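You operate a simulated robot arm through the tools that you are given. There is no shell and no other tool.

You run a simulated robot arm. Do the job below in one go: nothing can be reset, and whatever is moved stays where it is left.

## Task
Check the disc with the purple top under side light: clear to stock, bloom to hold.
Fine: switch the viewer off afterwards; the other discs stay. Where these are worked on the way, their far stop is far enough and under half their travel is too little: blue switch marked viewer.

It is judged by the outcome, as a careful person would: the job done as asked, and still so three seconds after it is handed in. It fails if anything else is knocked over, pushed out of place, dropped, spilled or broken.

## Robot
A 6-joint arm with a two-finger parallel gripper, fixed in place. Base frame: the origin is at the foot of the arm, x ahead of it, y to its left, z up; the work surface is at about z = 861. Readings come in mm, degrees, newtons and seconds.
With the tool pointing down near the work surface it reaches from about 360 to 760 mm from the base axis. Its first joint turns from -66.0 to 66.0 degrees. Payload 2.45 kg.
The tool frame sits at the grasp point between the pads (the TCP): z along the fingers, y along the line on which they close. The tips reach 24 mm beyond it. The gripper opens to 68 mm. The fingers are 17 mm wide and 10 mm thick; the gripper's body (40 by 70 mm) begins 41 mm behind the TCP.
Orientation is that of the tool frame in the base frame, as [roll, pitch, yaw] about the fixed x, y, z axes, in that order (R = Rz(yaw) Ry(pitch) Rx(roll)). With the fingers straight down and closing along the base's y, the tool's x points along the base's -x, its y along +y and its z along -z.

## Interface
- The arm moves only by the tool arm_command. Its argument "plan" is a list of rows, each a list of 7 numbers: the shift along the tool's x, y, z in mm, then the turn, a rotation vector about the tool's x, y, z in degrees, then the finger opening in mm, from 0 to 68. In form: [[dx, dy, dz, rx, ry, rz, fingers], ...]. A call has 1 to 20 rows; each row is the pose to reach, as a shift and turn from the pose commanded when the call began, along the tool's axes at that moment. Each row takes 0.2 s and may step no farther than 50 mm and 8.6 degrees from the row before; otherwise, or with a gripper value out of range, the whole call is refused. Where a pose cannot be reached the arm comes as near as it can. A force on the tool above 40 N (or 10 N above the force at the start of the call, whichever is more), or a blocked arm, ends the call early, and 0.2 s more pass. Each finger travels about 108 mm/s and halts on what it meets, pressing with about 25 N; the grip force reading is that of the motor and also rises with nothing between the fingers. The clock runs only during rows and for 0.2 s after the last one: add rows that repeat a pose to give the fingers time. The reply holds the time, the measured pose of the TCP, the force on the tool along the base axes, the opening and the grip force, in the units named above and with some noise, with the torque about the TCP (base axes, N m) and any sound that the robot's microphone picked up.
- Cameras (640 x 400 px; columns grow to the right, rows downward): "scene" is fixed at [162.4, 422.5, 1441.4]; the picture's right is [-0.60, -0.80, 0.00], its down [-0.62, 0.46, -0.63] and it looks along [0.51, -0.38, -0.78] (base axes); focal length 325 px, centre (320, 200). "wrist" rides on the gripper at [84, 11, -75] in the tool frame; the picture's right is [-0.13, 0.99, 0.00], its down [-0.60, -0.08, -0.79] and it looks along [-0.79, -0.10, 0.61] (tool axes); focal length 251 px, centre (320, 200). There is no depth. A picture from a camera that has moved, and an enlarged one, comes with that camera's place and axes in the base frame and with its lens. The place of the scene camera against the robot may be out by one fixed shift of up to 18 mm in any direction.
- get_image(camera): a new picture of that camera. The clock stands still meanwhile.
- zoom(camera, box): a new picture of the part [left, top, right, bottom] of that camera's present view, enlarged. The clock stands still meanwhile.
- finish_job(): hands the job in; it is judged then, once.

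Nothing tells you positions but the pictures and the camera data. Unless the task says otherwise, let go and move clear before handing in.

The tools are called as a command line: name --pt "numbers of a row" for each row, then --argument value for the rest, lists and objects as JSON in quotes. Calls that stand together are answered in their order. arm_command: Moves the arm, as the interface text tells. Its arguments: {"type":"object","properties":{"plan":{"type":"array","items":{"type":"array","items":{"type":"number"}}}},"required":["plan"]} The other tools are called the same way: get_image (camera) takes a picture; zoom (camera, box) takes an enlarged picture of a part of a camera's view; finish_job () hands the job in.

At the start:

```text
time_s: 0.0
position: [375.7, 219.9, 1068.5]
tcp_rot: [179.8, 0.0, -179.8]
contact_force: [-0.3, 0.4, -0.7]
ft_torque: [0.02, -0.01, 0.01]
gripper_width: 68.1
grasp_force: 0.2
```

scene: 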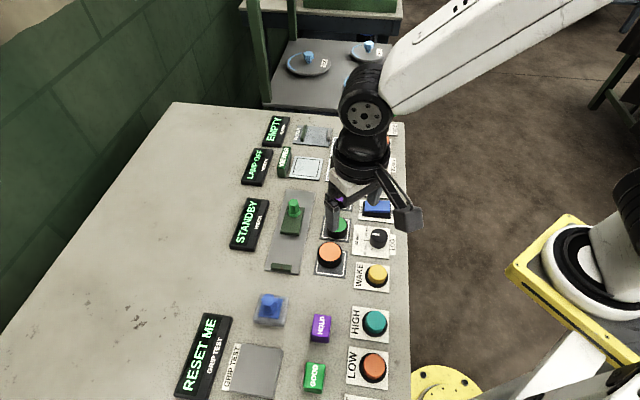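
wrist: 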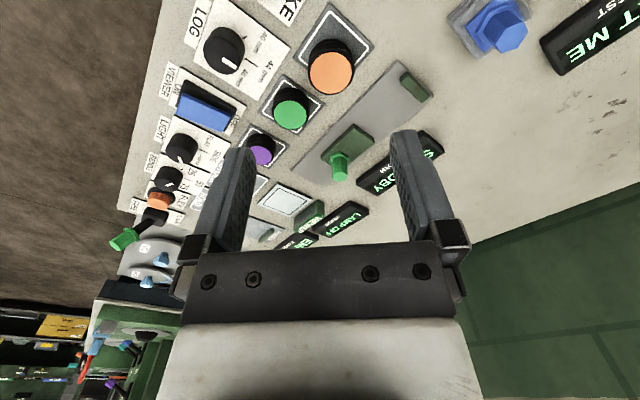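

I see a panel with discs (orange, green, purple), a viewer with blue switch, lamps, displays and trays. I'll zoom in on the parts to read the labels before moving.

zoom --camera "scene" --box '[220, 100, 420, 225]'

zoom --camera "scene" --box '[220, 180, 420, 305]'

zoom --camera "scene" --box '[160, 275, 420, 400]'

zoom --camera "scene" --box '[240, 0, 420, 112]'

zoom --camera "wrist" --box '[100, 0, 340, 150]'

zoom --camera "wrist" --box '[80, 120, 340, 282]'

```text
3.20 times, centred on (320, 162) of scene
camera zoom: at [162.4, 422.5, 1441.4], right [-0.6, -0.8, 0.0], down [-0.62, 0.46, -0.63], along [0.51, -0.38, -0.78], focal length 1040 px, centre (320, 320)
```

zoom: 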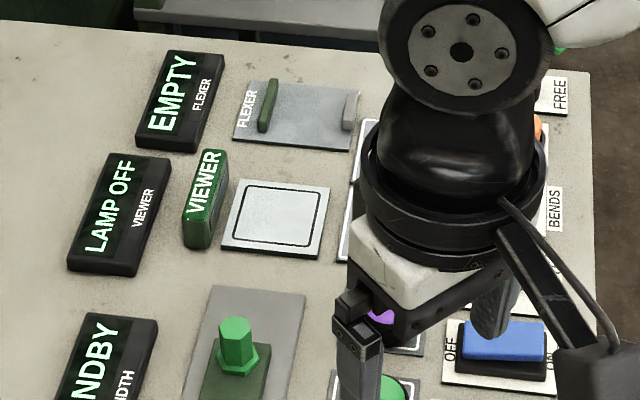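

```text
3.20 times, centred on (320, 242) of scene
camera zoom: at [162.4, 422.5, 1441.4], right [-0.6, -0.8, 0.0], down [-0.62, 0.46, -0.63], along [0.51, -0.38, -0.78], focal length 1040 px, centre (320, 64)
```

zoom: 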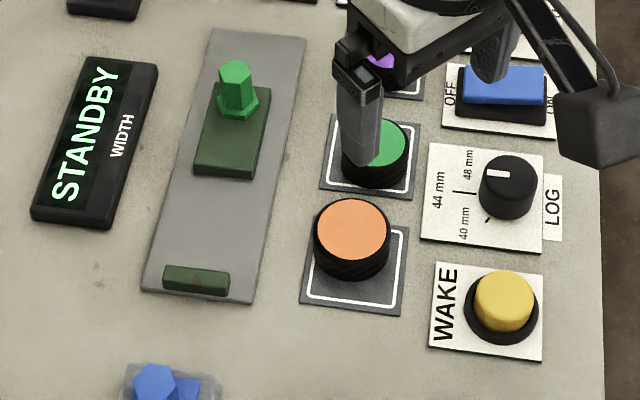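

```text
2.46 times, centred on (290, 338) of scene
camera zoom: at [162.4, 422.5, 1441.4], right [-0.6, -0.8, 0.0], down [-0.62, 0.46, -0.63], along [0.51, -0.38, -0.78], focal length 800 px, centre (394, -138)
```

zoom: 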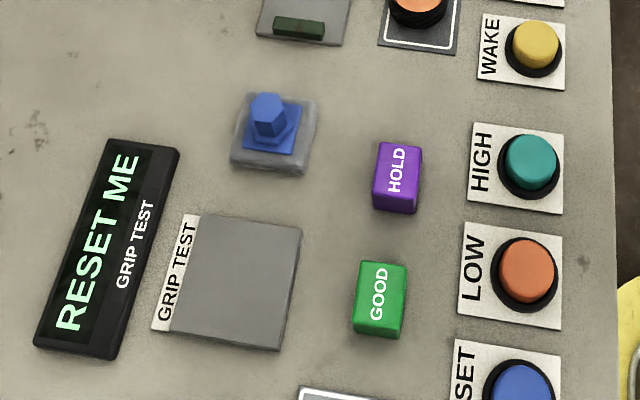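

```text
3.56 times, centred on (330, 56) of scene
camera zoom: at [162.4, 422.5, 1441.4], right [-0.6, -0.8, 0.0], down [-0.62, 0.46, -0.63], along [0.51, -0.38, -0.78], focal length 1156 px, centre (284, 712)
```

zoom: 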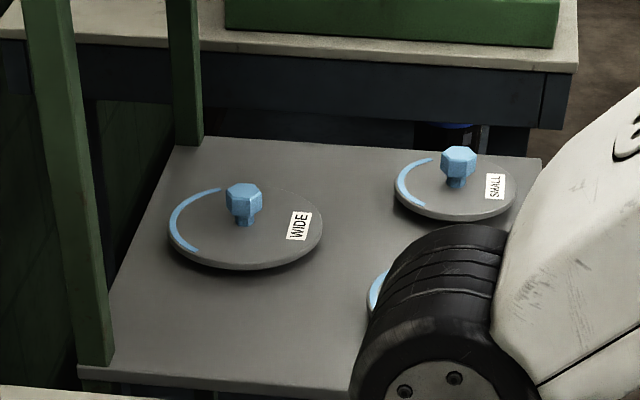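

```text
2.67 times, centred on (220, 75) of wrist
camera zoom: at [291.2, 230.4, 1144.3], right [0.13, 0.99, 0.0], down [0.6, -0.08, 0.79], along [0.79, -0.1, -0.61], focal length 670 px, centre (587, 533)
```

zoom: 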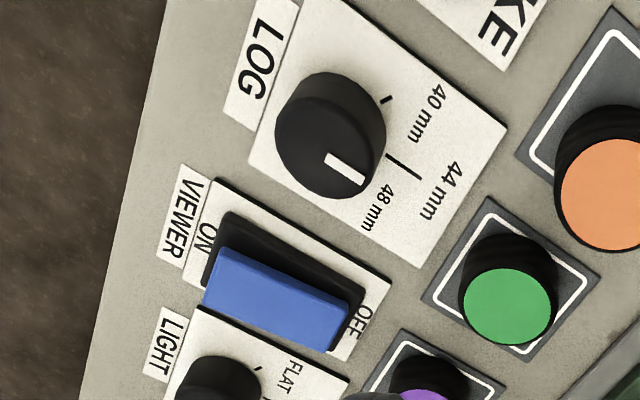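

```text
2.46 times, centred on (210, 201) of wrist
camera zoom: at [291.2, 230.4, 1144.3], right [0.13, 0.99, 0.0], down [0.6, -0.08, 0.79], along [0.79, -0.1, -0.61], focal length 619 px, centre (591, 198)
```

zoom: 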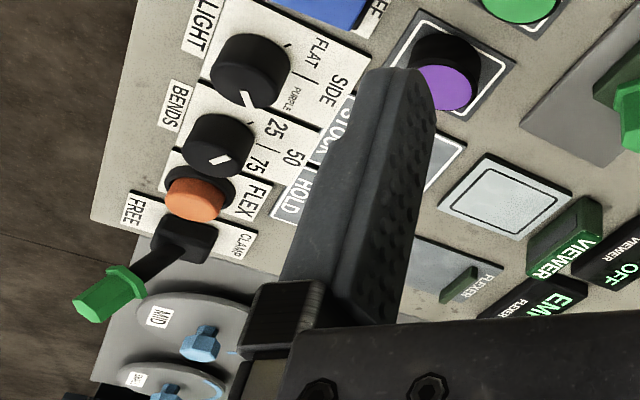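

The table stands at an angle of about 45° to the base. The viewer stage, the LIGHT knob and the STOCK/HOLD pads are beyond the gripper, so I'll move higher and to the right to see them better.

arm_command --pt "-12 -38 -10 0 0 0 68" --pt "-24 -76 -20 0 0 0 68" --pt "-36 -114 -30 0 0 0 68" --pt "-48 -152 -40 0 0 0 68" --pt "-60 -190 -50 0 0 0 68" --pt "-72 -228 -60 0 0 0 68"

get_image --camera "wrist"

get_image --camera "scene"

```text
time_s: 1.4
position: [450.7, -6.4, 1125.4]
tcp_rot: [179.8, 0.1, -179.9]
contact_force: [0.1, -0.1, -0.7]
ft_torque: [0.0, 0.01, 0.02]
gripper_width: 68.2
grasp_force: 0.2
```

```text
taken
camera wrist: at [366.4, 4.7, 1200.6], right [0.13, 0.99, 0.0], down [0.6, -0.08, 0.79], along [0.79, -0.1, -0.61], focal length 251 px, centre (320, 200)
```

wrist: 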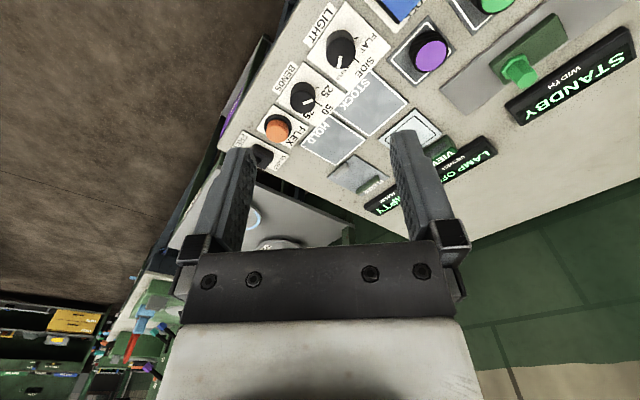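

```text
taken
```

scene: 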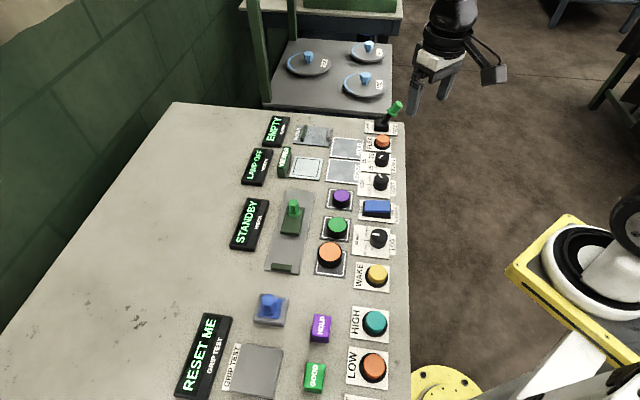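

The arm is now out of the scene camera's way, and the purple disc, the STOCK and HOLD pads, the viewer stage and the LIGHT knob are all visible. I'll zoom in on both cameras to locate them precisely.

zoom --camera "scene" --box '[300, 110, 420, 185]'

zoom --camera "scene" --box '[310, 170, 430, 245]'

zoom --camera "wrist" --box '[290, 0, 482, 120]'

zoom --camera "wrist" --box '[250, 60, 442, 180]'

zoom --camera "scene" --box '[230, 110, 350, 185]'

```text
5.33 times, centred on (360, 148) of scene
camera zoom: at [162.4, 422.5, 1441.4], right [-0.6, -0.8, 0.0], down [-0.62, 0.46, -0.63], along [0.51, -0.38, -0.78], focal length 1734 px, centre (107, 480)
```

zoom: 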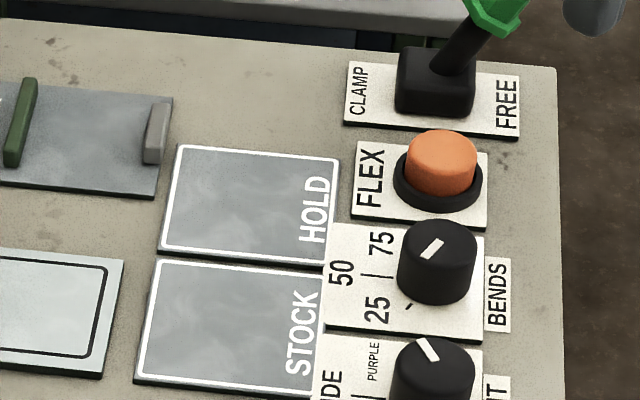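

```text
5.33 times, centred on (370, 208) of scene
camera zoom: at [162.4, 422.5, 1441.4], right [-0.6, -0.8, 0.0], down [-0.62, 0.46, -0.63], along [0.51, -0.38, -0.78], focal length 1734 px, centre (53, 160)
```

zoom: 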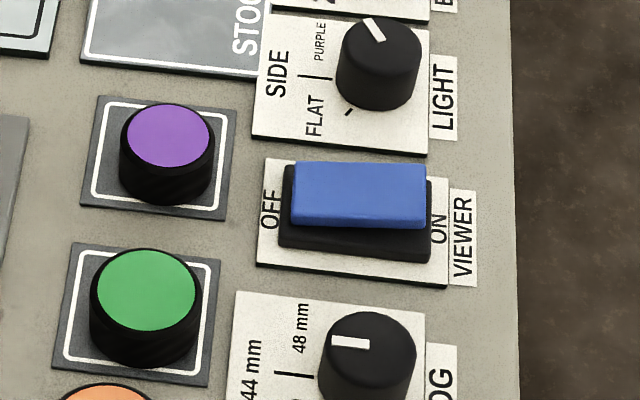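

```text
3.33 times, centred on (386, 60) of wrist
camera zoom: at [366.4, 4.7, 1200.6], right [0.13, 0.99, 0.0], down [0.6, -0.08, 0.79], along [0.79, -0.1, -0.61], focal length 838 px, centre (100, 667)
```

zoom: 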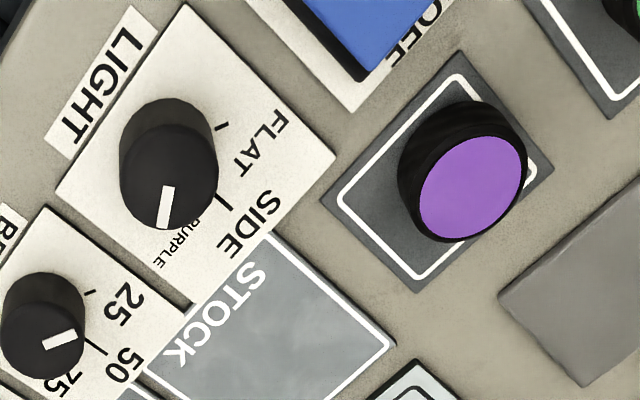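

```text
3.33 times, centred on (346, 120) of wrist
camera zoom: at [366.4, 4.7, 1200.6], right [0.13, 0.99, 0.0], down [0.6, -0.08, 0.79], along [0.79, -0.1, -0.61], focal length 838 px, centre (233, 467)
```

zoom: 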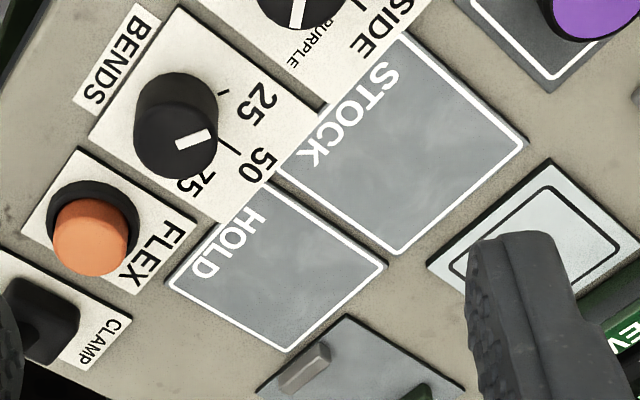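

```text
5.33 times, centred on (290, 148) of scene
camera zoom: at [162.4, 422.5, 1441.4], right [-0.6, -0.8, 0.0], down [-0.62, 0.46, -0.63], along [0.51, -0.38, -0.78], focal length 1734 px, centre (480, 480)
```

zoom: 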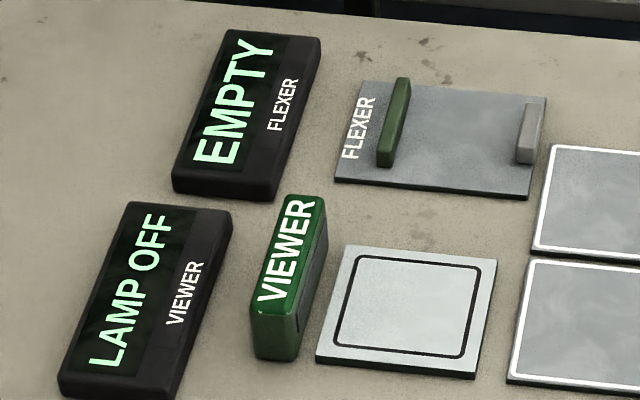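

The positions are roughly: LIGHT knob at (495, 13), pointing to PURPLE; viewer switch at (442, 73), set to OFF; purple disc at (512, 115); STOCK at (586, 53); HOLD at (645, -8); stage at (647, 120). I'll hover over the LIGHT knob to measure it up close.

arm_command --pt "-11 5 40 0 0 0 68" --pt "-22 10 80 0 0 0 68" --pt "-33 15 120 0 0 0 68" --pt "-44 19 155 0 0 0 68"

get_image --camera "wrist"

zoom --camera "wrist" --box '[240, 30, 400, 130]'

zoom --camera "scene" --box '[320, 120, 440, 195]'

```text
time_s: 2.4
position: [491.9, 12.7, 970.9]
tcp_rot: [179.8, 0.1, -180.0]
contact_force: [-0.4, 0.1, -0.5]
ft_torque: [-0.04, 0.0, 0.01]
gripper_width: 68.3
grasp_force: 0.1
```

```text
taken
camera wrist: at [407.1, 21.2, 1046.8], right [0.13, 0.99, 0.0], down [0.6, -0.08, 0.79], along [0.79, -0.1, -0.61], focal length 251 px, centre (320, 200)
```

wrist: 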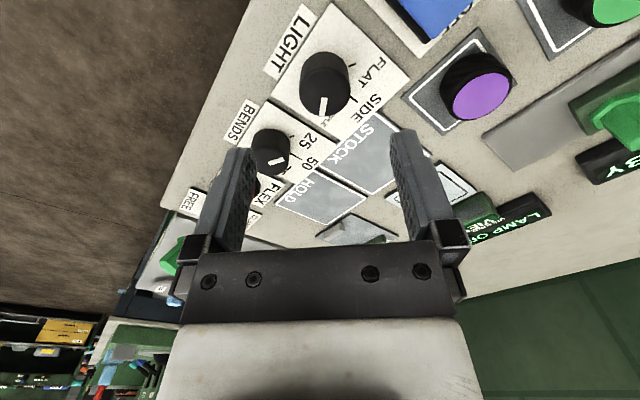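

```text
4.00 times, centred on (320, 80) of wrist
camera zoom: at [407.1, 21.2, 1046.8], right [0.13, 0.99, 0.0], down [0.6, -0.08, 0.79], along [0.79, -0.1, -0.61], focal length 1006 px, centre (320, 680)
```

zoom: 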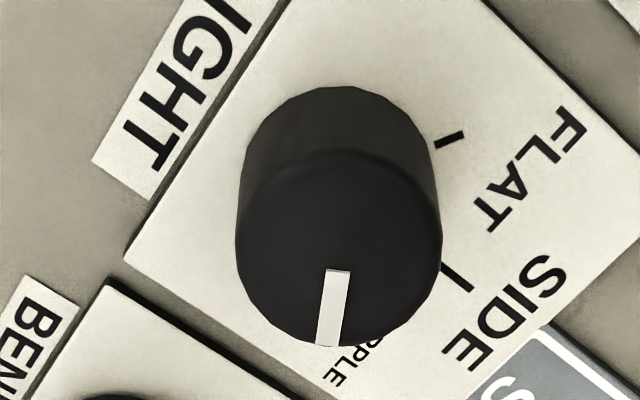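

```text
5.33 times, centred on (380, 158) of scene
camera zoom: at [162.4, 422.5, 1441.3], right [-0.6, -0.8, 0.0], down [-0.62, 0.46, -0.63], along [0.51, -0.38, -0.78], focal length 1734 px, centre (0, 427)
```

zoom: 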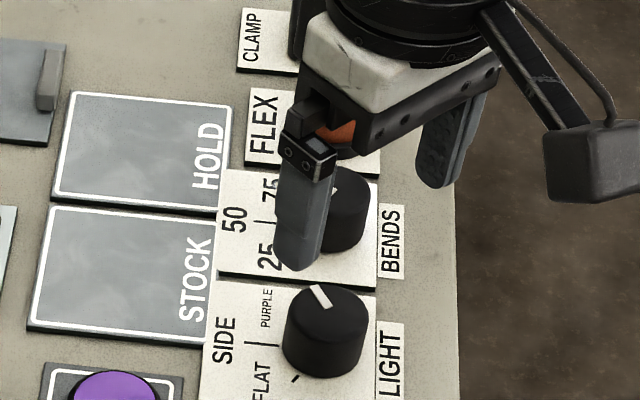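

The knob axis is at about (496.5, 12.8), top z ≈ 887, diameter ≈ 34 mm. The pointer is at about -13° (PURPLE) and the SIDE mark is at +45°, so it needs about 60° counterclockwise seen from above. I'll descend around it with the fingers open.

arm_command --pt "-5 1.4 0 0 0 0 60" --pt "-5 1.4 25 0 0 0 60" --pt "-5 1.4 50 0 0 0 60" --pt "-5 1.4 65 0 0 0 60" --pt "-5 1.4 77 0 0 0 60" --pt "-5 1.4 77 0 0 0 60"

get_image --camera "wrist"

zoom --camera "scene" --box '[320, 120, 440, 195]'

```text
time_s: 3.8
position: [497.1, 12.9, 896.1]
tcp_rot: [179.8, 0.1, -179.9]
contact_force: [0.6, -0.8, 1.2]
ft_torque: [0.0, 0.04, -0.02]
gripper_width: 59.7
grasp_force: 0.1
```

```text
taken
camera wrist: at [412.6, 23.4, 971.3], right [0.13, 0.99, 0.0], down [0.6, -0.08, 0.79], along [0.79, -0.1, -0.61], focal length 251 px, centre (320, 200)
```

wrist: 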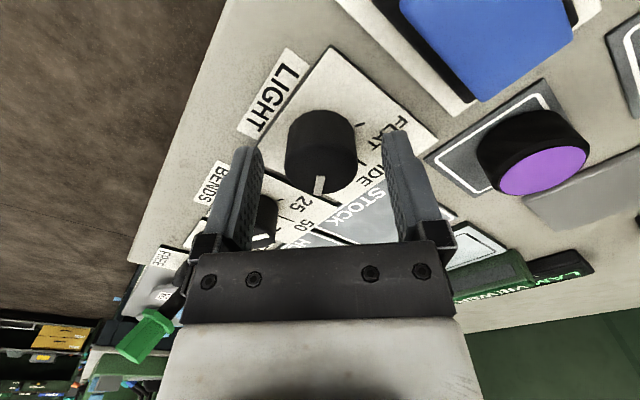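

```text
5.33 times, centred on (380, 158) of scene
camera zoom: at [162.4, 422.5, 1441.4], right [-0.6, -0.8, 0.0], down [-0.62, 0.46, -0.63], along [0.51, -0.38, -0.78], focal length 1734 px, centre (0, 427)
```

zoom: 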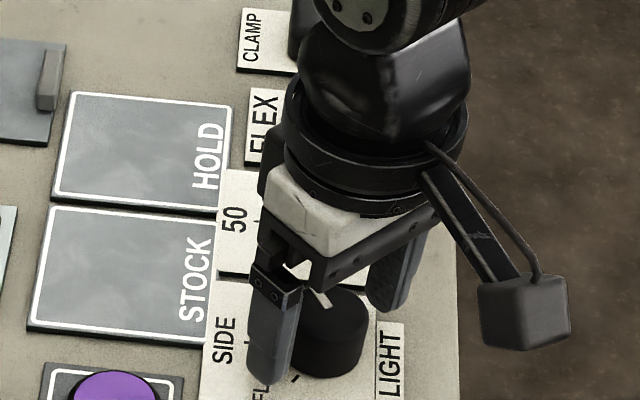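

The fingers straddle the knob with space on both sides. I'll check the centring before closing.

zoom --camera "wrist" --box '[240, 90, 400, 190]'

```text
4.00 times, centred on (320, 140) of wrist
camera zoom: at [412.6, 23.4, 971.3], right [0.13, 0.99, 0.0], down [0.6, -0.08, 0.79], along [0.79, -0.1, -0.61], focal length 1006 px, centre (320, 440)
```

zoom: 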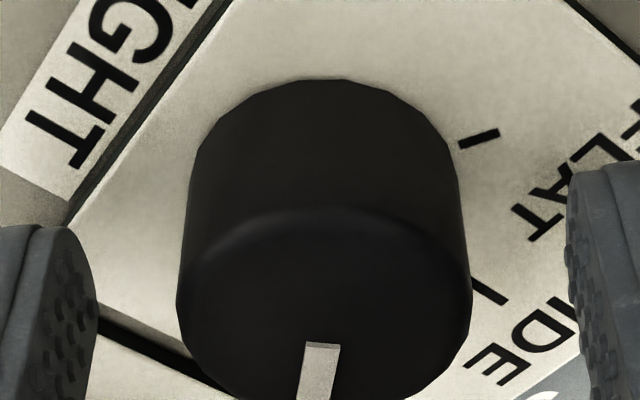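

The knob is centred to within about 1–2 mm. I'll go 3 mm lower and close on it.

arm_command --pt "-1 0 3 0 0 0 60" --pt "-1 0 3 0 0 0 20" --pt "-1 0 3 0 0 0 20" --pt "-1 0 3 0 0 0 20"

```text
time_s: 4.8
position: [499.0, 12.5, 892.8]
tcp_rot: [179.7, 0.1, -179.9]
contact_force: [-0.5, 9.8, 1.7]
ft_torque: [-0.1, -0.04, -0.02]
gripper_width: 34.3
grasp_force: 45.2
```

I have the knob, width 34.3 mm. Now I'll turn it counterclockwise seen from above (negative about tool z) in small steps.

arm_command --pt "0 1 0 0 0 0 20" --pt "0 1 0 0 0 -7 20" --pt "0 1 0 0 0 -14 20" --pt "0 1 0 0 0 -21 20" --pt "0 1 0 0 0 -28 20" --pt "0 1 0 0 0 -28 20"

zoom --camera "wrist" --box '[240, 90, 400, 190]'

get_image --camera "scene"

```text
time_s: 6.2
position: [497.9, 14.9, 892.9]
tcp_rot: [179.9, 0.1, -151.9]
contact_force: [6.2, -7.5, -7.9]
ft_torque: [-0.59, 0.77, 0.03]
gripper_width: 34.2
grasp_force: 44.8
```

```text
4.00 times, centred on (320, 140) of wrist
camera zoom: at [418.4, -16.7, 968.1], right [-0.35, 0.94, 0.0], down [0.57, 0.21, 0.79], along [0.74, 0.28, -0.61], focal length 1006 px, centre (320, 440)
```

zoom: 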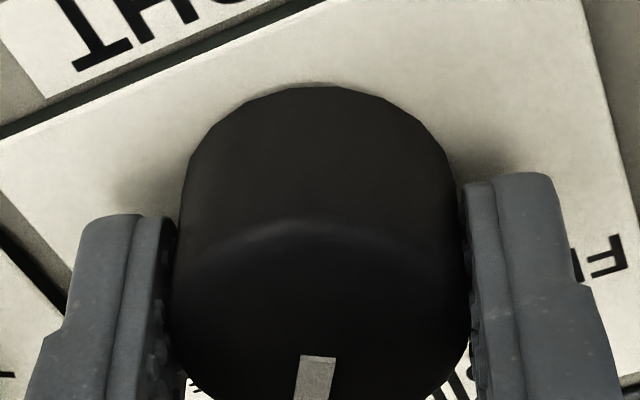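

```text
taken
```

scene: 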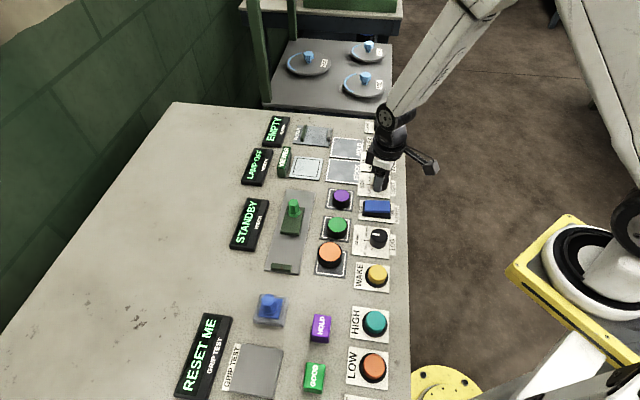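

The knob turned with the gripper by 28°. I'll continue for the remaining ~31° to reach SIDE.

arm_command --pt "0 -0.8 0 0 0 -7.75 20" --pt "0 -0.8 0 0 0 -15.5 20" --pt "0 -0.8 0 0 0 -23.25 20" --pt "0 -0.8 0 0 0 -31 20" --pt "0 -0.8 0 0 0 -31 20" --pt "0 -0.8 0 0 0 -31 20"

zoom --camera "wrist" --box '[240, 90, 400, 190]'

```text
time_s: 7.6
position: [497.5, 14.9, 893.5]
tcp_rot: [180.0, 0.2, -120.8]
contact_force: [-2.3, 11.3, -17.7]
ft_torque: [0.22, -0.49, -0.04]
gripper_width: 34.2
grasp_force: 45.4
```

```text
4.00 times, centred on (320, 140) of wrist
camera zoom: at [445.1, -53.0, 968.2], right [-0.79, 0.62, 0.0], down [0.38, 0.48, 0.79], along [0.49, 0.62, -0.61], focal length 1006 px, centre (320, 440)
```

zoom: 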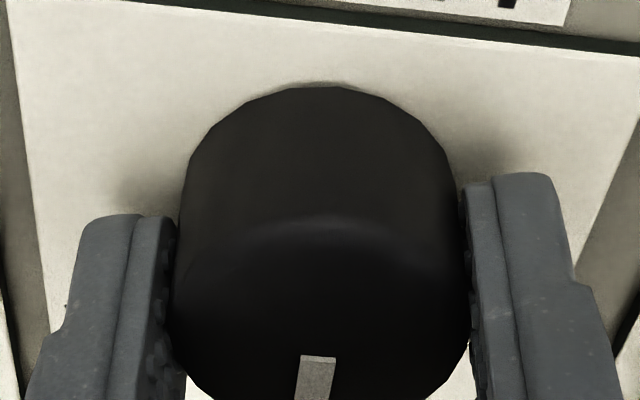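

The knob is turned by 59°. I'll let go, rise straight up and check the pointer.

arm_command --pt "0 0 0 0 0 0 56" --pt "0 0 0 0 0 0 56" --pt "0 0 -30 0 0 0 56" --pt "0 0 -70 0 0 0 56" --pt "0 0 -100 0 0 0 56" --pt "0 0 -100 0 0 0 56"

get_image --camera "wrist"

zoom --camera "wrist" --box '[240, 30, 400, 130]'

get_image --camera "scene"

```text
time_s: 9.0
position: [498.3, 13.4, 992.0]
tcp_rot: [-180.0, 0.2, -120.9]
contact_force: [-0.1, 0.5, 0.2]
ft_torque: [0.03, 0.02, -0.03]
gripper_width: 55.8
grasp_force: 0.0
```

```text
taken
camera wrist: at [444.5, -54.0, 1068.1], right [-0.78, 0.62, 0.0], down [0.38, 0.48, 0.8], along [0.49, 0.62, -0.61], focal length 251 px, centre (320, 200)
```

wrist: 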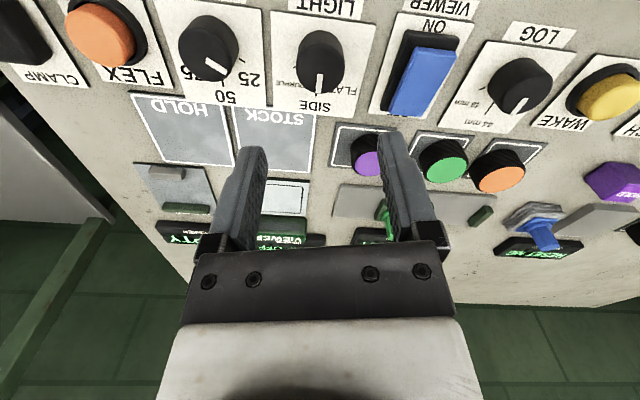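

```text
4.00 times, centred on (320, 80) of wrist
camera zoom: at [444.5, -54.0, 1068.1], right [-0.78, 0.62, 0.0], down [0.38, 0.48, 0.8], along [0.49, 0.62, -0.61], focal length 1006 px, centre (320, 680)
```

zoom: 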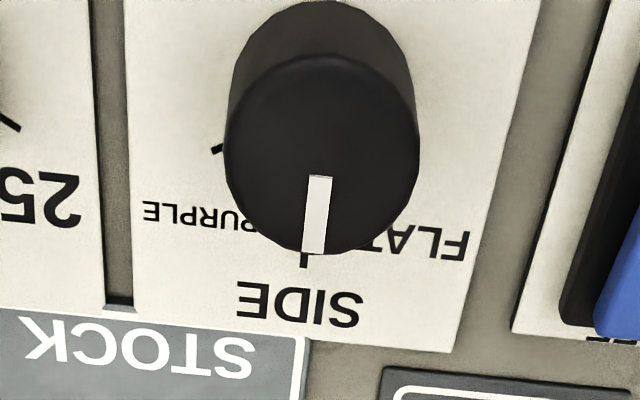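

```text
taken
```

scene: 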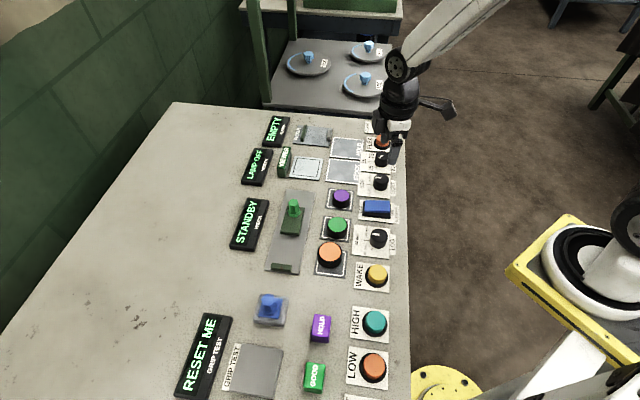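

The knob now points at SIDE. Next is the blue viewer switch; I'll take a close look at its shape.

zoom --camera "wrist" --box '[350, 0, 510, 100]'

zoom --camera "wrist" --box '[360, 20, 488, 120]'

zoom --camera "scene" --box '[340, 180, 420, 230]'

```text
4.00 times, centred on (430, 50) of wrist
camera zoom: at [444.5, -54.0, 1068.1], right [-0.78, 0.62, 0.0], down [0.38, 0.48, 0.8], along [0.49, 0.62, -0.61], focal length 1006 px, centre (-120, 800)
```

zoom: 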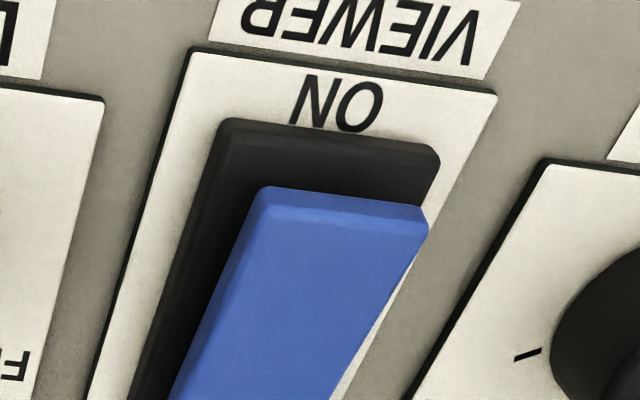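

```text
4.00 times, centred on (424, 70) of wrist
camera zoom: at [444.5, -54.0, 1068.1], right [-0.78, 0.62, 0.0], down [0.38, 0.48, 0.8], along [0.49, 0.62, -0.61], focal length 1006 px, centre (-96, 720)
```

zoom: 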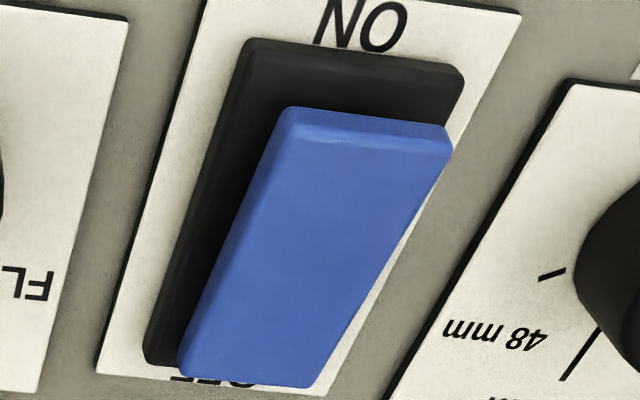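

```text
8.00 times, centred on (380, 205) of scene
camera zoom: at [162.4, 422.5, 1441.4], right [-0.6, -0.8, 0.0], down [-0.62, 0.46, -0.63], along [0.51, -0.38, -0.78], focal length 2601 px, centre (-160, 160)
```

zoom: 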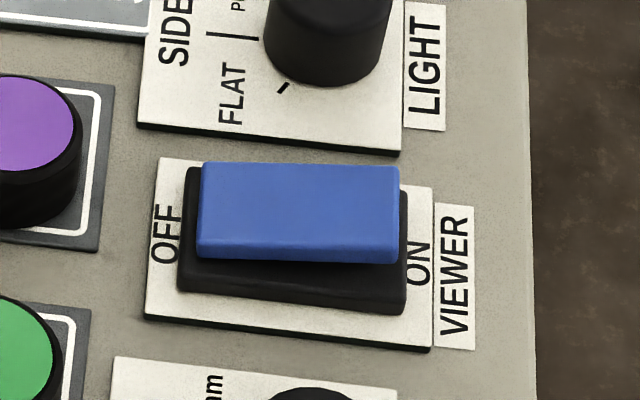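

It's a rocker: the ON end is raised (top z ≈ 888 at about (429.5, 52.5)) and the OFF end is down. I'll close the fingers, align with the table (45°), and hover above the ON end.

arm_command --pt "0.2 20 5 0 0 3.5 40" --pt "0.4 40 15 0 0 7 20" --pt "0.6 60 28 0 0 10.5 0" --pt "0.8 78.9 42 0 0 14.1 0" --pt "0.8 78.9 42 0 0 14.1 0"

get_image --camera "wrist"

zoom --camera "scene" --box '[320, 140, 440, 215]'

```text
time_s: 10.2
position: [428.5, 53.5, 951.5]
tcp_rot: [180.0, 0.3, -135.1]
contact_force: [0.3, -0.6, 0.3]
ft_torque: [0.0, -0.01, 0.0]
gripper_width: 0.0
grasp_force: 23.7
```

```text
taken
camera wrist: at [360.6, 1.1, 1026.0], right [-0.61, 0.79, 0.0], down [0.48, 0.37, 0.8], along [0.63, 0.48, -0.61], focal length 251 px, centre (320, 200)
```

wrist: 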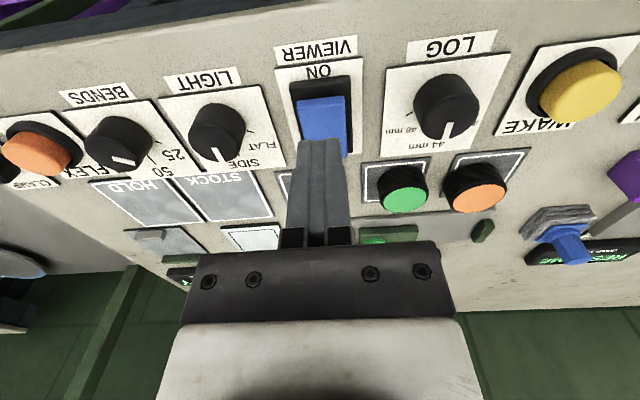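

```text
5.33 times, centred on (380, 178) of scene
camera zoom: at [162.4, 422.5, 1441.4], right [-0.6, -0.8, 0.0], down [-0.62, 0.46, -0.63], along [0.51, -0.38, -0.78], focal length 1734 px, centre (0, 320)
```

zoom: 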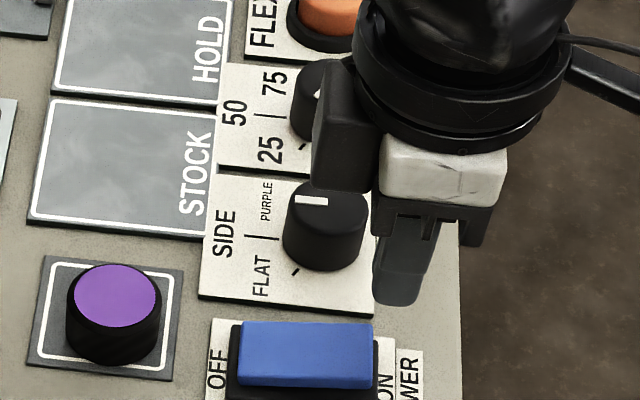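

I'm hovering just over the ON end. I'll zoom in to refine the aim.

zoom --camera "wrist" --box '[256, 50, 384, 130]'

```text
5.00 times, centred on (320, 90) of wrist
camera zoom: at [360.6, 1.1, 1026.0], right [-0.61, 0.79, 0.0], down [0.48, 0.37, 0.8], along [0.63, 0.48, -0.61], focal length 1257 px, centre (320, 750)
```

zoom: 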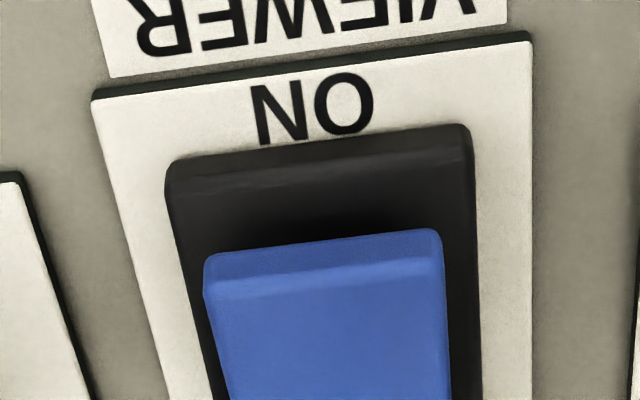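

The ON edge is centred at about (428.5, 53.7). I'll shift 2.5 mm inward and press down slowly until the rocker goes over.

arm_command --pt "-2.5 0.4 12 0 0 0 0" --pt "-2.5 0.4 24 0 0 0 0" --pt "-2.5 0.4 34 0 0 0 0" --pt "-2.5 0.4 38 0 0 0 0" --pt "-2.5 0.4 40 0 0 0 0" --pt "-2.5 0.4 42 0 0 0 0" --pt "-2.5 0.4 44 0 0 0 0" --pt "-2.5 0.4 46 0 0 0 0" --pt "-2.5 0.4 47 0 0 0 0"

zoom --camera "scene" --box '[230, 140, 430, 265]'

```text
time_s: 12.2
position: [431.3, 55.8, 906.7]
tcp_rot: [179.9, 0.2, -135.1]
contact_force: [-6.4, -2.0, 15.9]
ft_torque: [0.1, 0.04, 0.09]
gripper_width: 0.0
grasp_force: 23.6
stopped in row 9: the force on the tool passed its limit at 44 N (the readings are from after the stop); the commanded pose is now the measured one
```

```text
3.20 times, centred on (330, 202) of scene
camera zoom: at [162.0, 422.4, 1441.4], right [-0.6, -0.8, 0.0], down [-0.62, 0.46, -0.63], along [0.51, -0.38, -0.78], focal length 1040 px, centre (288, 192)
```

zoom: 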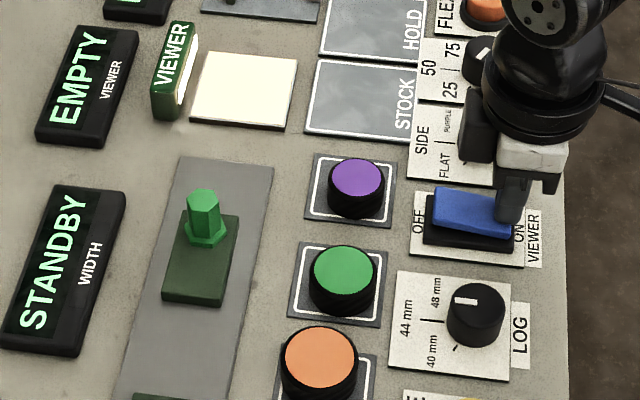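

The viewer lamp is on and its display reads EMPTY. I'll rise, open the fingers, and hover over the purple disc for measurement.

arm_command --pt "0 0 -35 0 0 0 0" --pt "-30 -4 -68 0 0 0 20" --pt "-65 -9 -68 0 0 0 45" --pt "-99.7 -13.4 -68 0 0 0 60" --pt "-99.7 -13.4 -68 0 0 0 60" --pt "-99.7 -13.4 -68 0 0 0 60"

get_image --camera "wrist"

zoom --camera "wrist" --box '[240, 50, 400, 150]'

get_image --camera "scene"

```text
time_s: 13.7
position: [512.4, 113.6, 973.9]
tcp_rot: [-180.0, 0.3, -135.1]
contact_force: [1.2, -0.4, -0.3]
ft_torque: [0.01, 0.01, -0.01]
gripper_width: 59.9
grasp_force: 0.1
```

```text
taken
camera wrist: at [444.9, 61.0, 1049.4], right [-0.61, 0.79, 0.0], down [0.48, 0.37, 0.8], along [0.63, 0.49, -0.61], focal length 251 px, centre (320, 200)
```

wrist: 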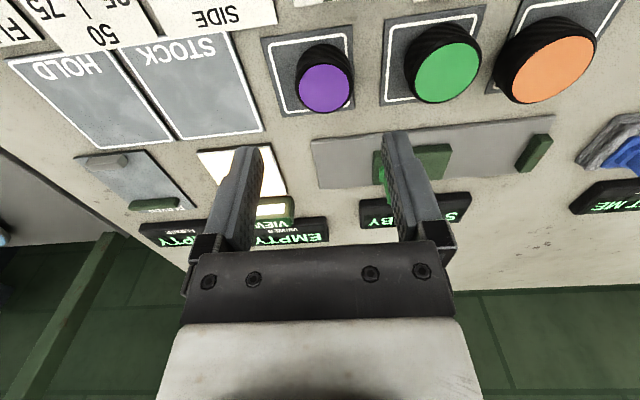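

```text
4.00 times, centred on (320, 100) of wrist
camera zoom: at [444.9, 61.0, 1049.4], right [-0.61, 0.79, 0.0], down [0.48, 0.37, 0.8], along [0.63, 0.49, -0.61], focal length 1006 px, centre (320, 600)
```

zoom: 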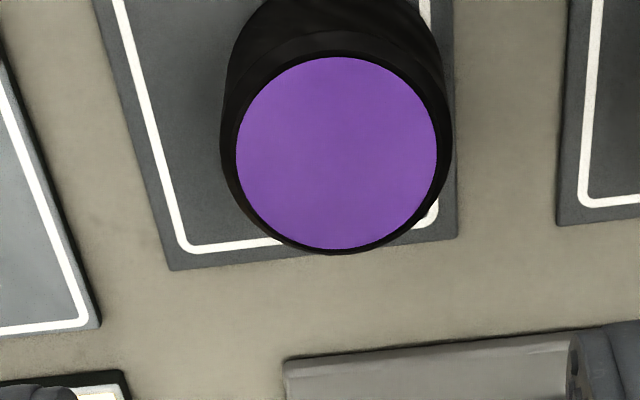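

```text
taken
```

scene: 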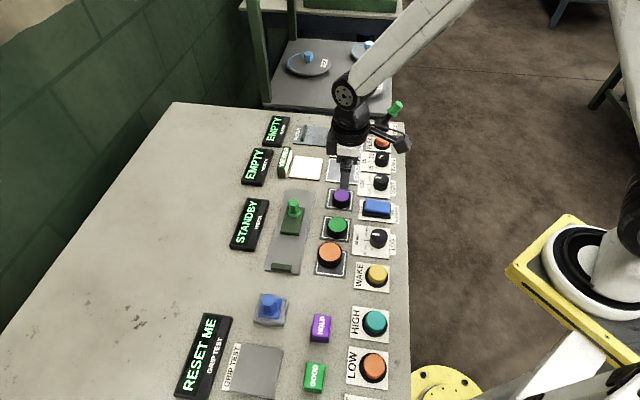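

The purple disc has a diameter of about 39 mm, centred at about (514, 117.7), top z ≈ 883. I'll descend around it with the fingers opened to 56 mm, clear of the green disc.

arm_command --pt "-4.4 2 0 0 0 0 56" --pt "-4.4 2 25 0 0 0 56" --pt "-4.4 2 50 0 0 0 56" --pt "-4.4 2 65 0 0 0 56" --pt "-4.4 2 75 0 0 0 56" --pt "-4.4 2 80 0 0 0 56" --pt "-4.4 2 80 0 0 0 56"

get_image --camera "wrist"

zoom --camera "scene" --box '[290, 150, 410, 225]'

```text
time_s: 15.2
position: [513.5, 121.4, 894.1]
tcp_rot: [-180.0, 0.2, -134.9]
contact_force: [0.4, 0.2, -0.4]
ft_torque: [0.0, 0.01, 0.01]
gripper_width: 56.1
grasp_force: 0.1
```

```text
taken
camera wrist: at [446.3, 68.9, 969.0], right [-0.61, 0.79, 0.0], down [0.48, 0.37, 0.8], along [0.63, 0.49, -0.61], focal length 251 px, centre (320, 200)
```

wrist: 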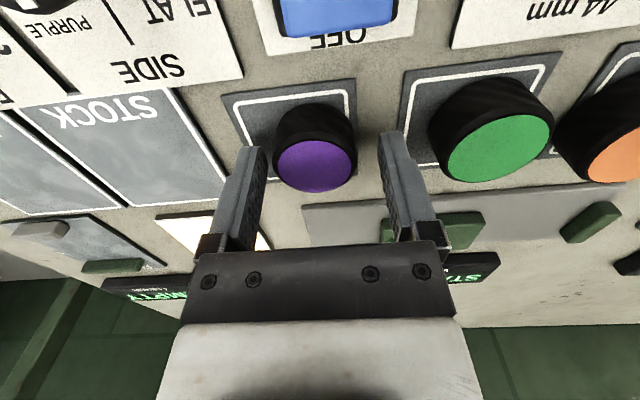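

```text
5.33 times, centred on (350, 188) of scene
camera zoom: at [162.4, 422.5, 1441.4], right [-0.6, -0.8, 0.0], down [-0.62, 0.46, -0.63], along [0.51, -0.38, -0.78], focal length 1734 px, centre (160, 267)
```

zoom: 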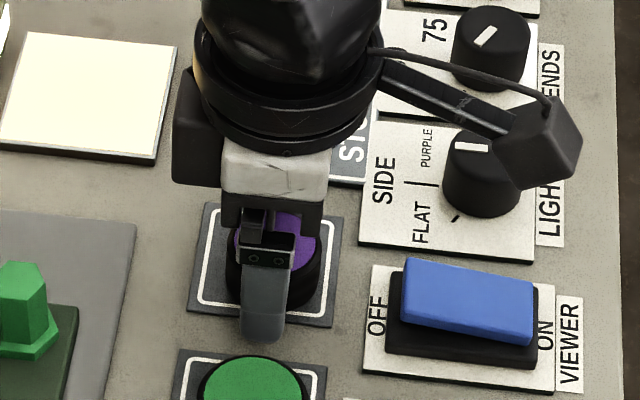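

The gripper sits about 2 mm off the disc centre to one side, so I'll correct that and then close on the disc.

arm_command --pt "0 -1 1.5 0 0 0 56" --pt "0 -2 1.5 0 0 0 56" --pt "0 -2 1.5 0 0 0 15" --pt "0 -2 1.5 0 0 0 15" --pt "0 -2 1.5 0 0 0 15" --pt "0 -2 1.5 0 0 0 15"

zoom --camera "wrist" --box '[240, 90, 400, 190]'

```text
time_s: 16.6
position: [514.3, 120.3, 892.6]
tcp_rot: [-180.0, 0.2, -135.0]
contact_force: [-0.6, 0.5, 0.8]
ft_torque: [0.02, 0.02, 0.01]
gripper_width: 38.4
grasp_force: 24.9
```

```text
4.00 times, centred on (320, 140) of wrist
camera zoom: at [447.1, 67.2, 968.0], right [-0.61, 0.79, 0.0], down [0.48, 0.37, 0.8], along [0.63, 0.49, -0.61], focal length 1006 px, centre (320, 440)
```

zoom: 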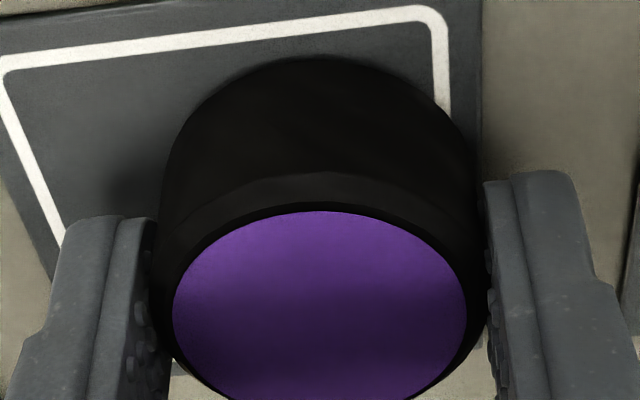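

The disc is gripped, width 38.4 mm. I'll lift it and carry it part of the way toward the viewer stage to measure the stage.

arm_command --pt "0 0 -10 0 0 0 15" --pt "0 0 -30 0 0 0 15" --pt "0 0 -55 0 0 0 15" --pt "0 0 -75 0 0 0 15" --pt "-17 -10 -75 0 0 0 15" --pt "-34 -20 -75 0 0 0 15" --pt "-50 -30 -75 0 0 0 15" --pt "-50 -30 -75 0 0 0 15"

get_image --camera "wrist"

get_image --camera "scene"

```text
time_s: 18.4
position: [570.8, 132.9, 965.8]
tcp_rot: [180.0, 0.2, -135.0]
contact_force: [0.5, -0.2, -1.0]
ft_torque: [-0.01, 0.01, -0.03]
gripper_width: 38.6
grasp_force: 25.0
```

```text
taken
camera wrist: at [502.5, 79.7, 1041.6], right [-0.61, 0.79, 0.0], down [0.48, 0.37, 0.8], along [0.63, 0.49, -0.61], focal length 251 px, centre (320, 200)
```

wrist: 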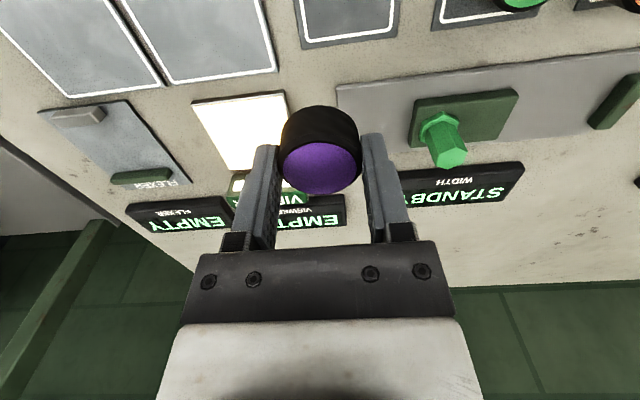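

```text
taken
```

scene: 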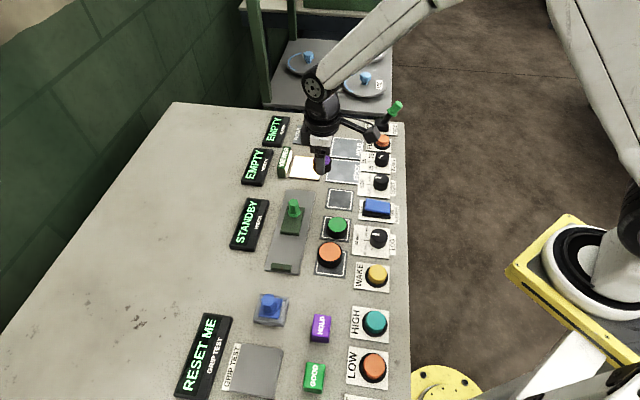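

The stage centre is at about (647, 118) with a side of about 73 mm. I'll move above it while keeping the disc high.

arm_command --pt "-15 -21 0 0 0 0 15" --pt "-30 -42 0 0 0 0 15" --pt "-45.5 -64.2 0 0 0 0 15" --pt "-45.5 -64.2 25 0 0 0 15" --pt "-45.5 -64.2 45 0 0 0 15" --pt "-45.5 -64.2 45 0 0 0 15"

get_image --camera "wrist"

zoom --camera "scene" --box '[220, 100, 380, 200]'

```text
time_s: 19.9
position: [649.4, 119.4, 923.9]
tcp_rot: [-179.9, 0.2, -135.0]
contact_force: [0.0, 0.3, -0.2]
ft_torque: [-0.03, 0.0, 0.03]
gripper_width: 38.8
grasp_force: 24.8
```

```text
taken
camera wrist: at [581.3, 66.9, 998.5], right [-0.61, 0.79, 0.0], down [0.48, 0.37, 0.8], along [0.63, 0.49, -0.61], focal length 251 px, centre (320, 200)
```

wrist: 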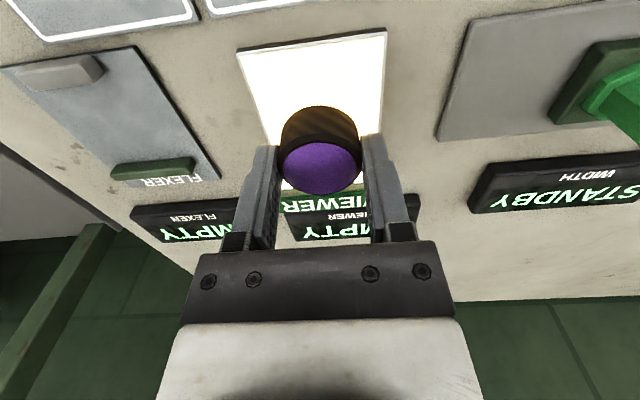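

```text
4.00 times, centred on (300, 150) of scene
camera zoom: at [162.4, 422.5, 1441.4], right [-0.6, -0.8, 0.0], down [-0.62, 0.46, -0.63], along [0.51, -0.38, -0.78], focal length 1300 px, centre (400, 400)
```

zoom: 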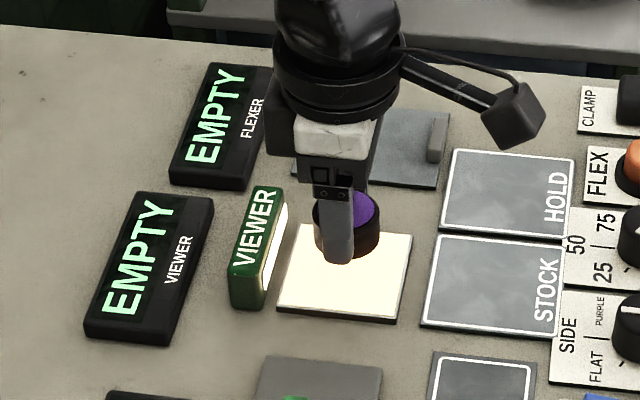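

The disc is centred over the lit stage. I'll lower it gently in steps.

arm_command --pt "1.5 0 10 0 0 0 15" --pt "1.5 0 20 0 0 0 15" --pt "1.5 0 25 0 0 0 15" --pt "1.5 0 27 0 0 0 15" --pt "1.5 0 27 0 0 0 15"

zoom --camera "scene" --box '[260, 130, 340, 180]'

zoom --camera "wrist" --box '[220, 60, 412, 180]'

```text
time_s: 21.1
position: [649.4, 119.0, 896.8]
tcp_rot: [-179.9, 0.4, -135.1]
contact_force: [-4.3, 0.4, 6.0]
ft_torque: [0.0, 0.17, 0.04]
gripper_width: 38.8
grasp_force: 24.7
```

```text
8.00 times, centred on (300, 155) of scene
camera zoom: at [162.2, 422.4, 1441.4], right [-0.6, -0.8, 0.0], down [-0.62, 0.46, -0.63], along [0.51, -0.38, -0.78], focal length 2601 px, centre (480, 560)
```

zoom: 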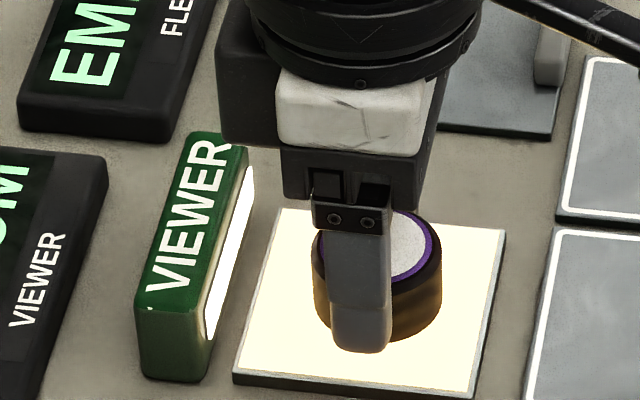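

```text
3.33 times, centred on (316, 120) of wrist
camera zoom: at [580.3, 66.8, 972.0], right [-0.61, 0.79, 0.0], down [0.48, 0.37, 0.8], along [0.63, 0.49, -0.61], focal length 838 px, centre (333, 467)
```

zoom: 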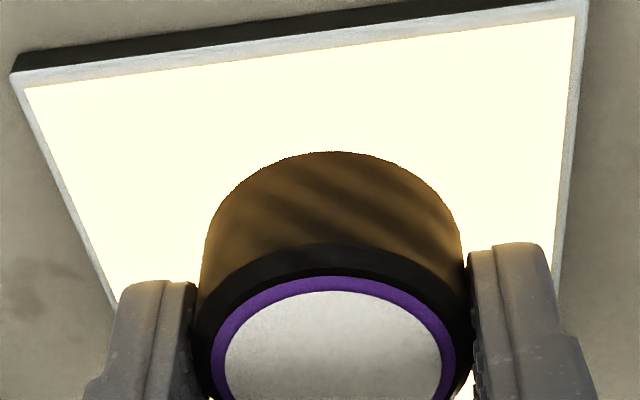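

The disc touches the stage and the display has changed. I'll read it, and look at the disc top.

zoom --camera "scene" --box '[230, 135, 310, 185]'

get_image --camera "scene"

get_image --camera "wrist"

```text
8.00 times, centred on (270, 160) of scene
camera zoom: at [162.2, 422.4, 1441.4], right [-0.6, -0.8, 0.0], down [-0.62, 0.46, -0.63], along [0.51, -0.38, -0.78], focal length 2601 px, centre (720, 520)
```

zoom: 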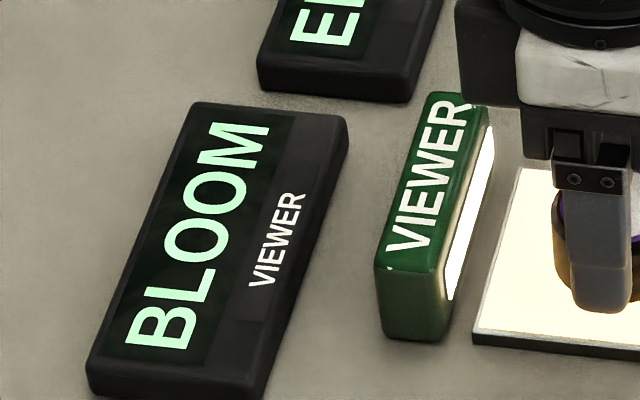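

```text
taken
```

scene: 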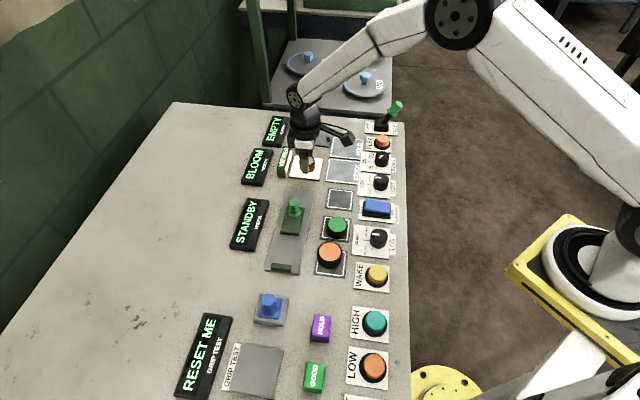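

```text
taken
camera wrist: at [580.3, 66.8, 972.0], right [-0.61, 0.79, 0.0], down [0.48, 0.37, 0.8], along [0.63, 0.49, -0.61], focal length 251 px, centre (320, 200)
```

wrist: 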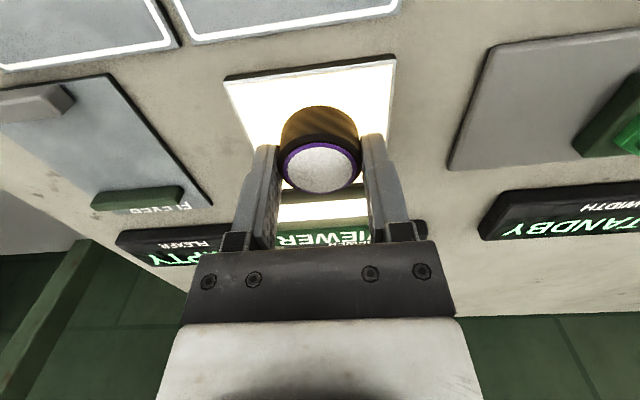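

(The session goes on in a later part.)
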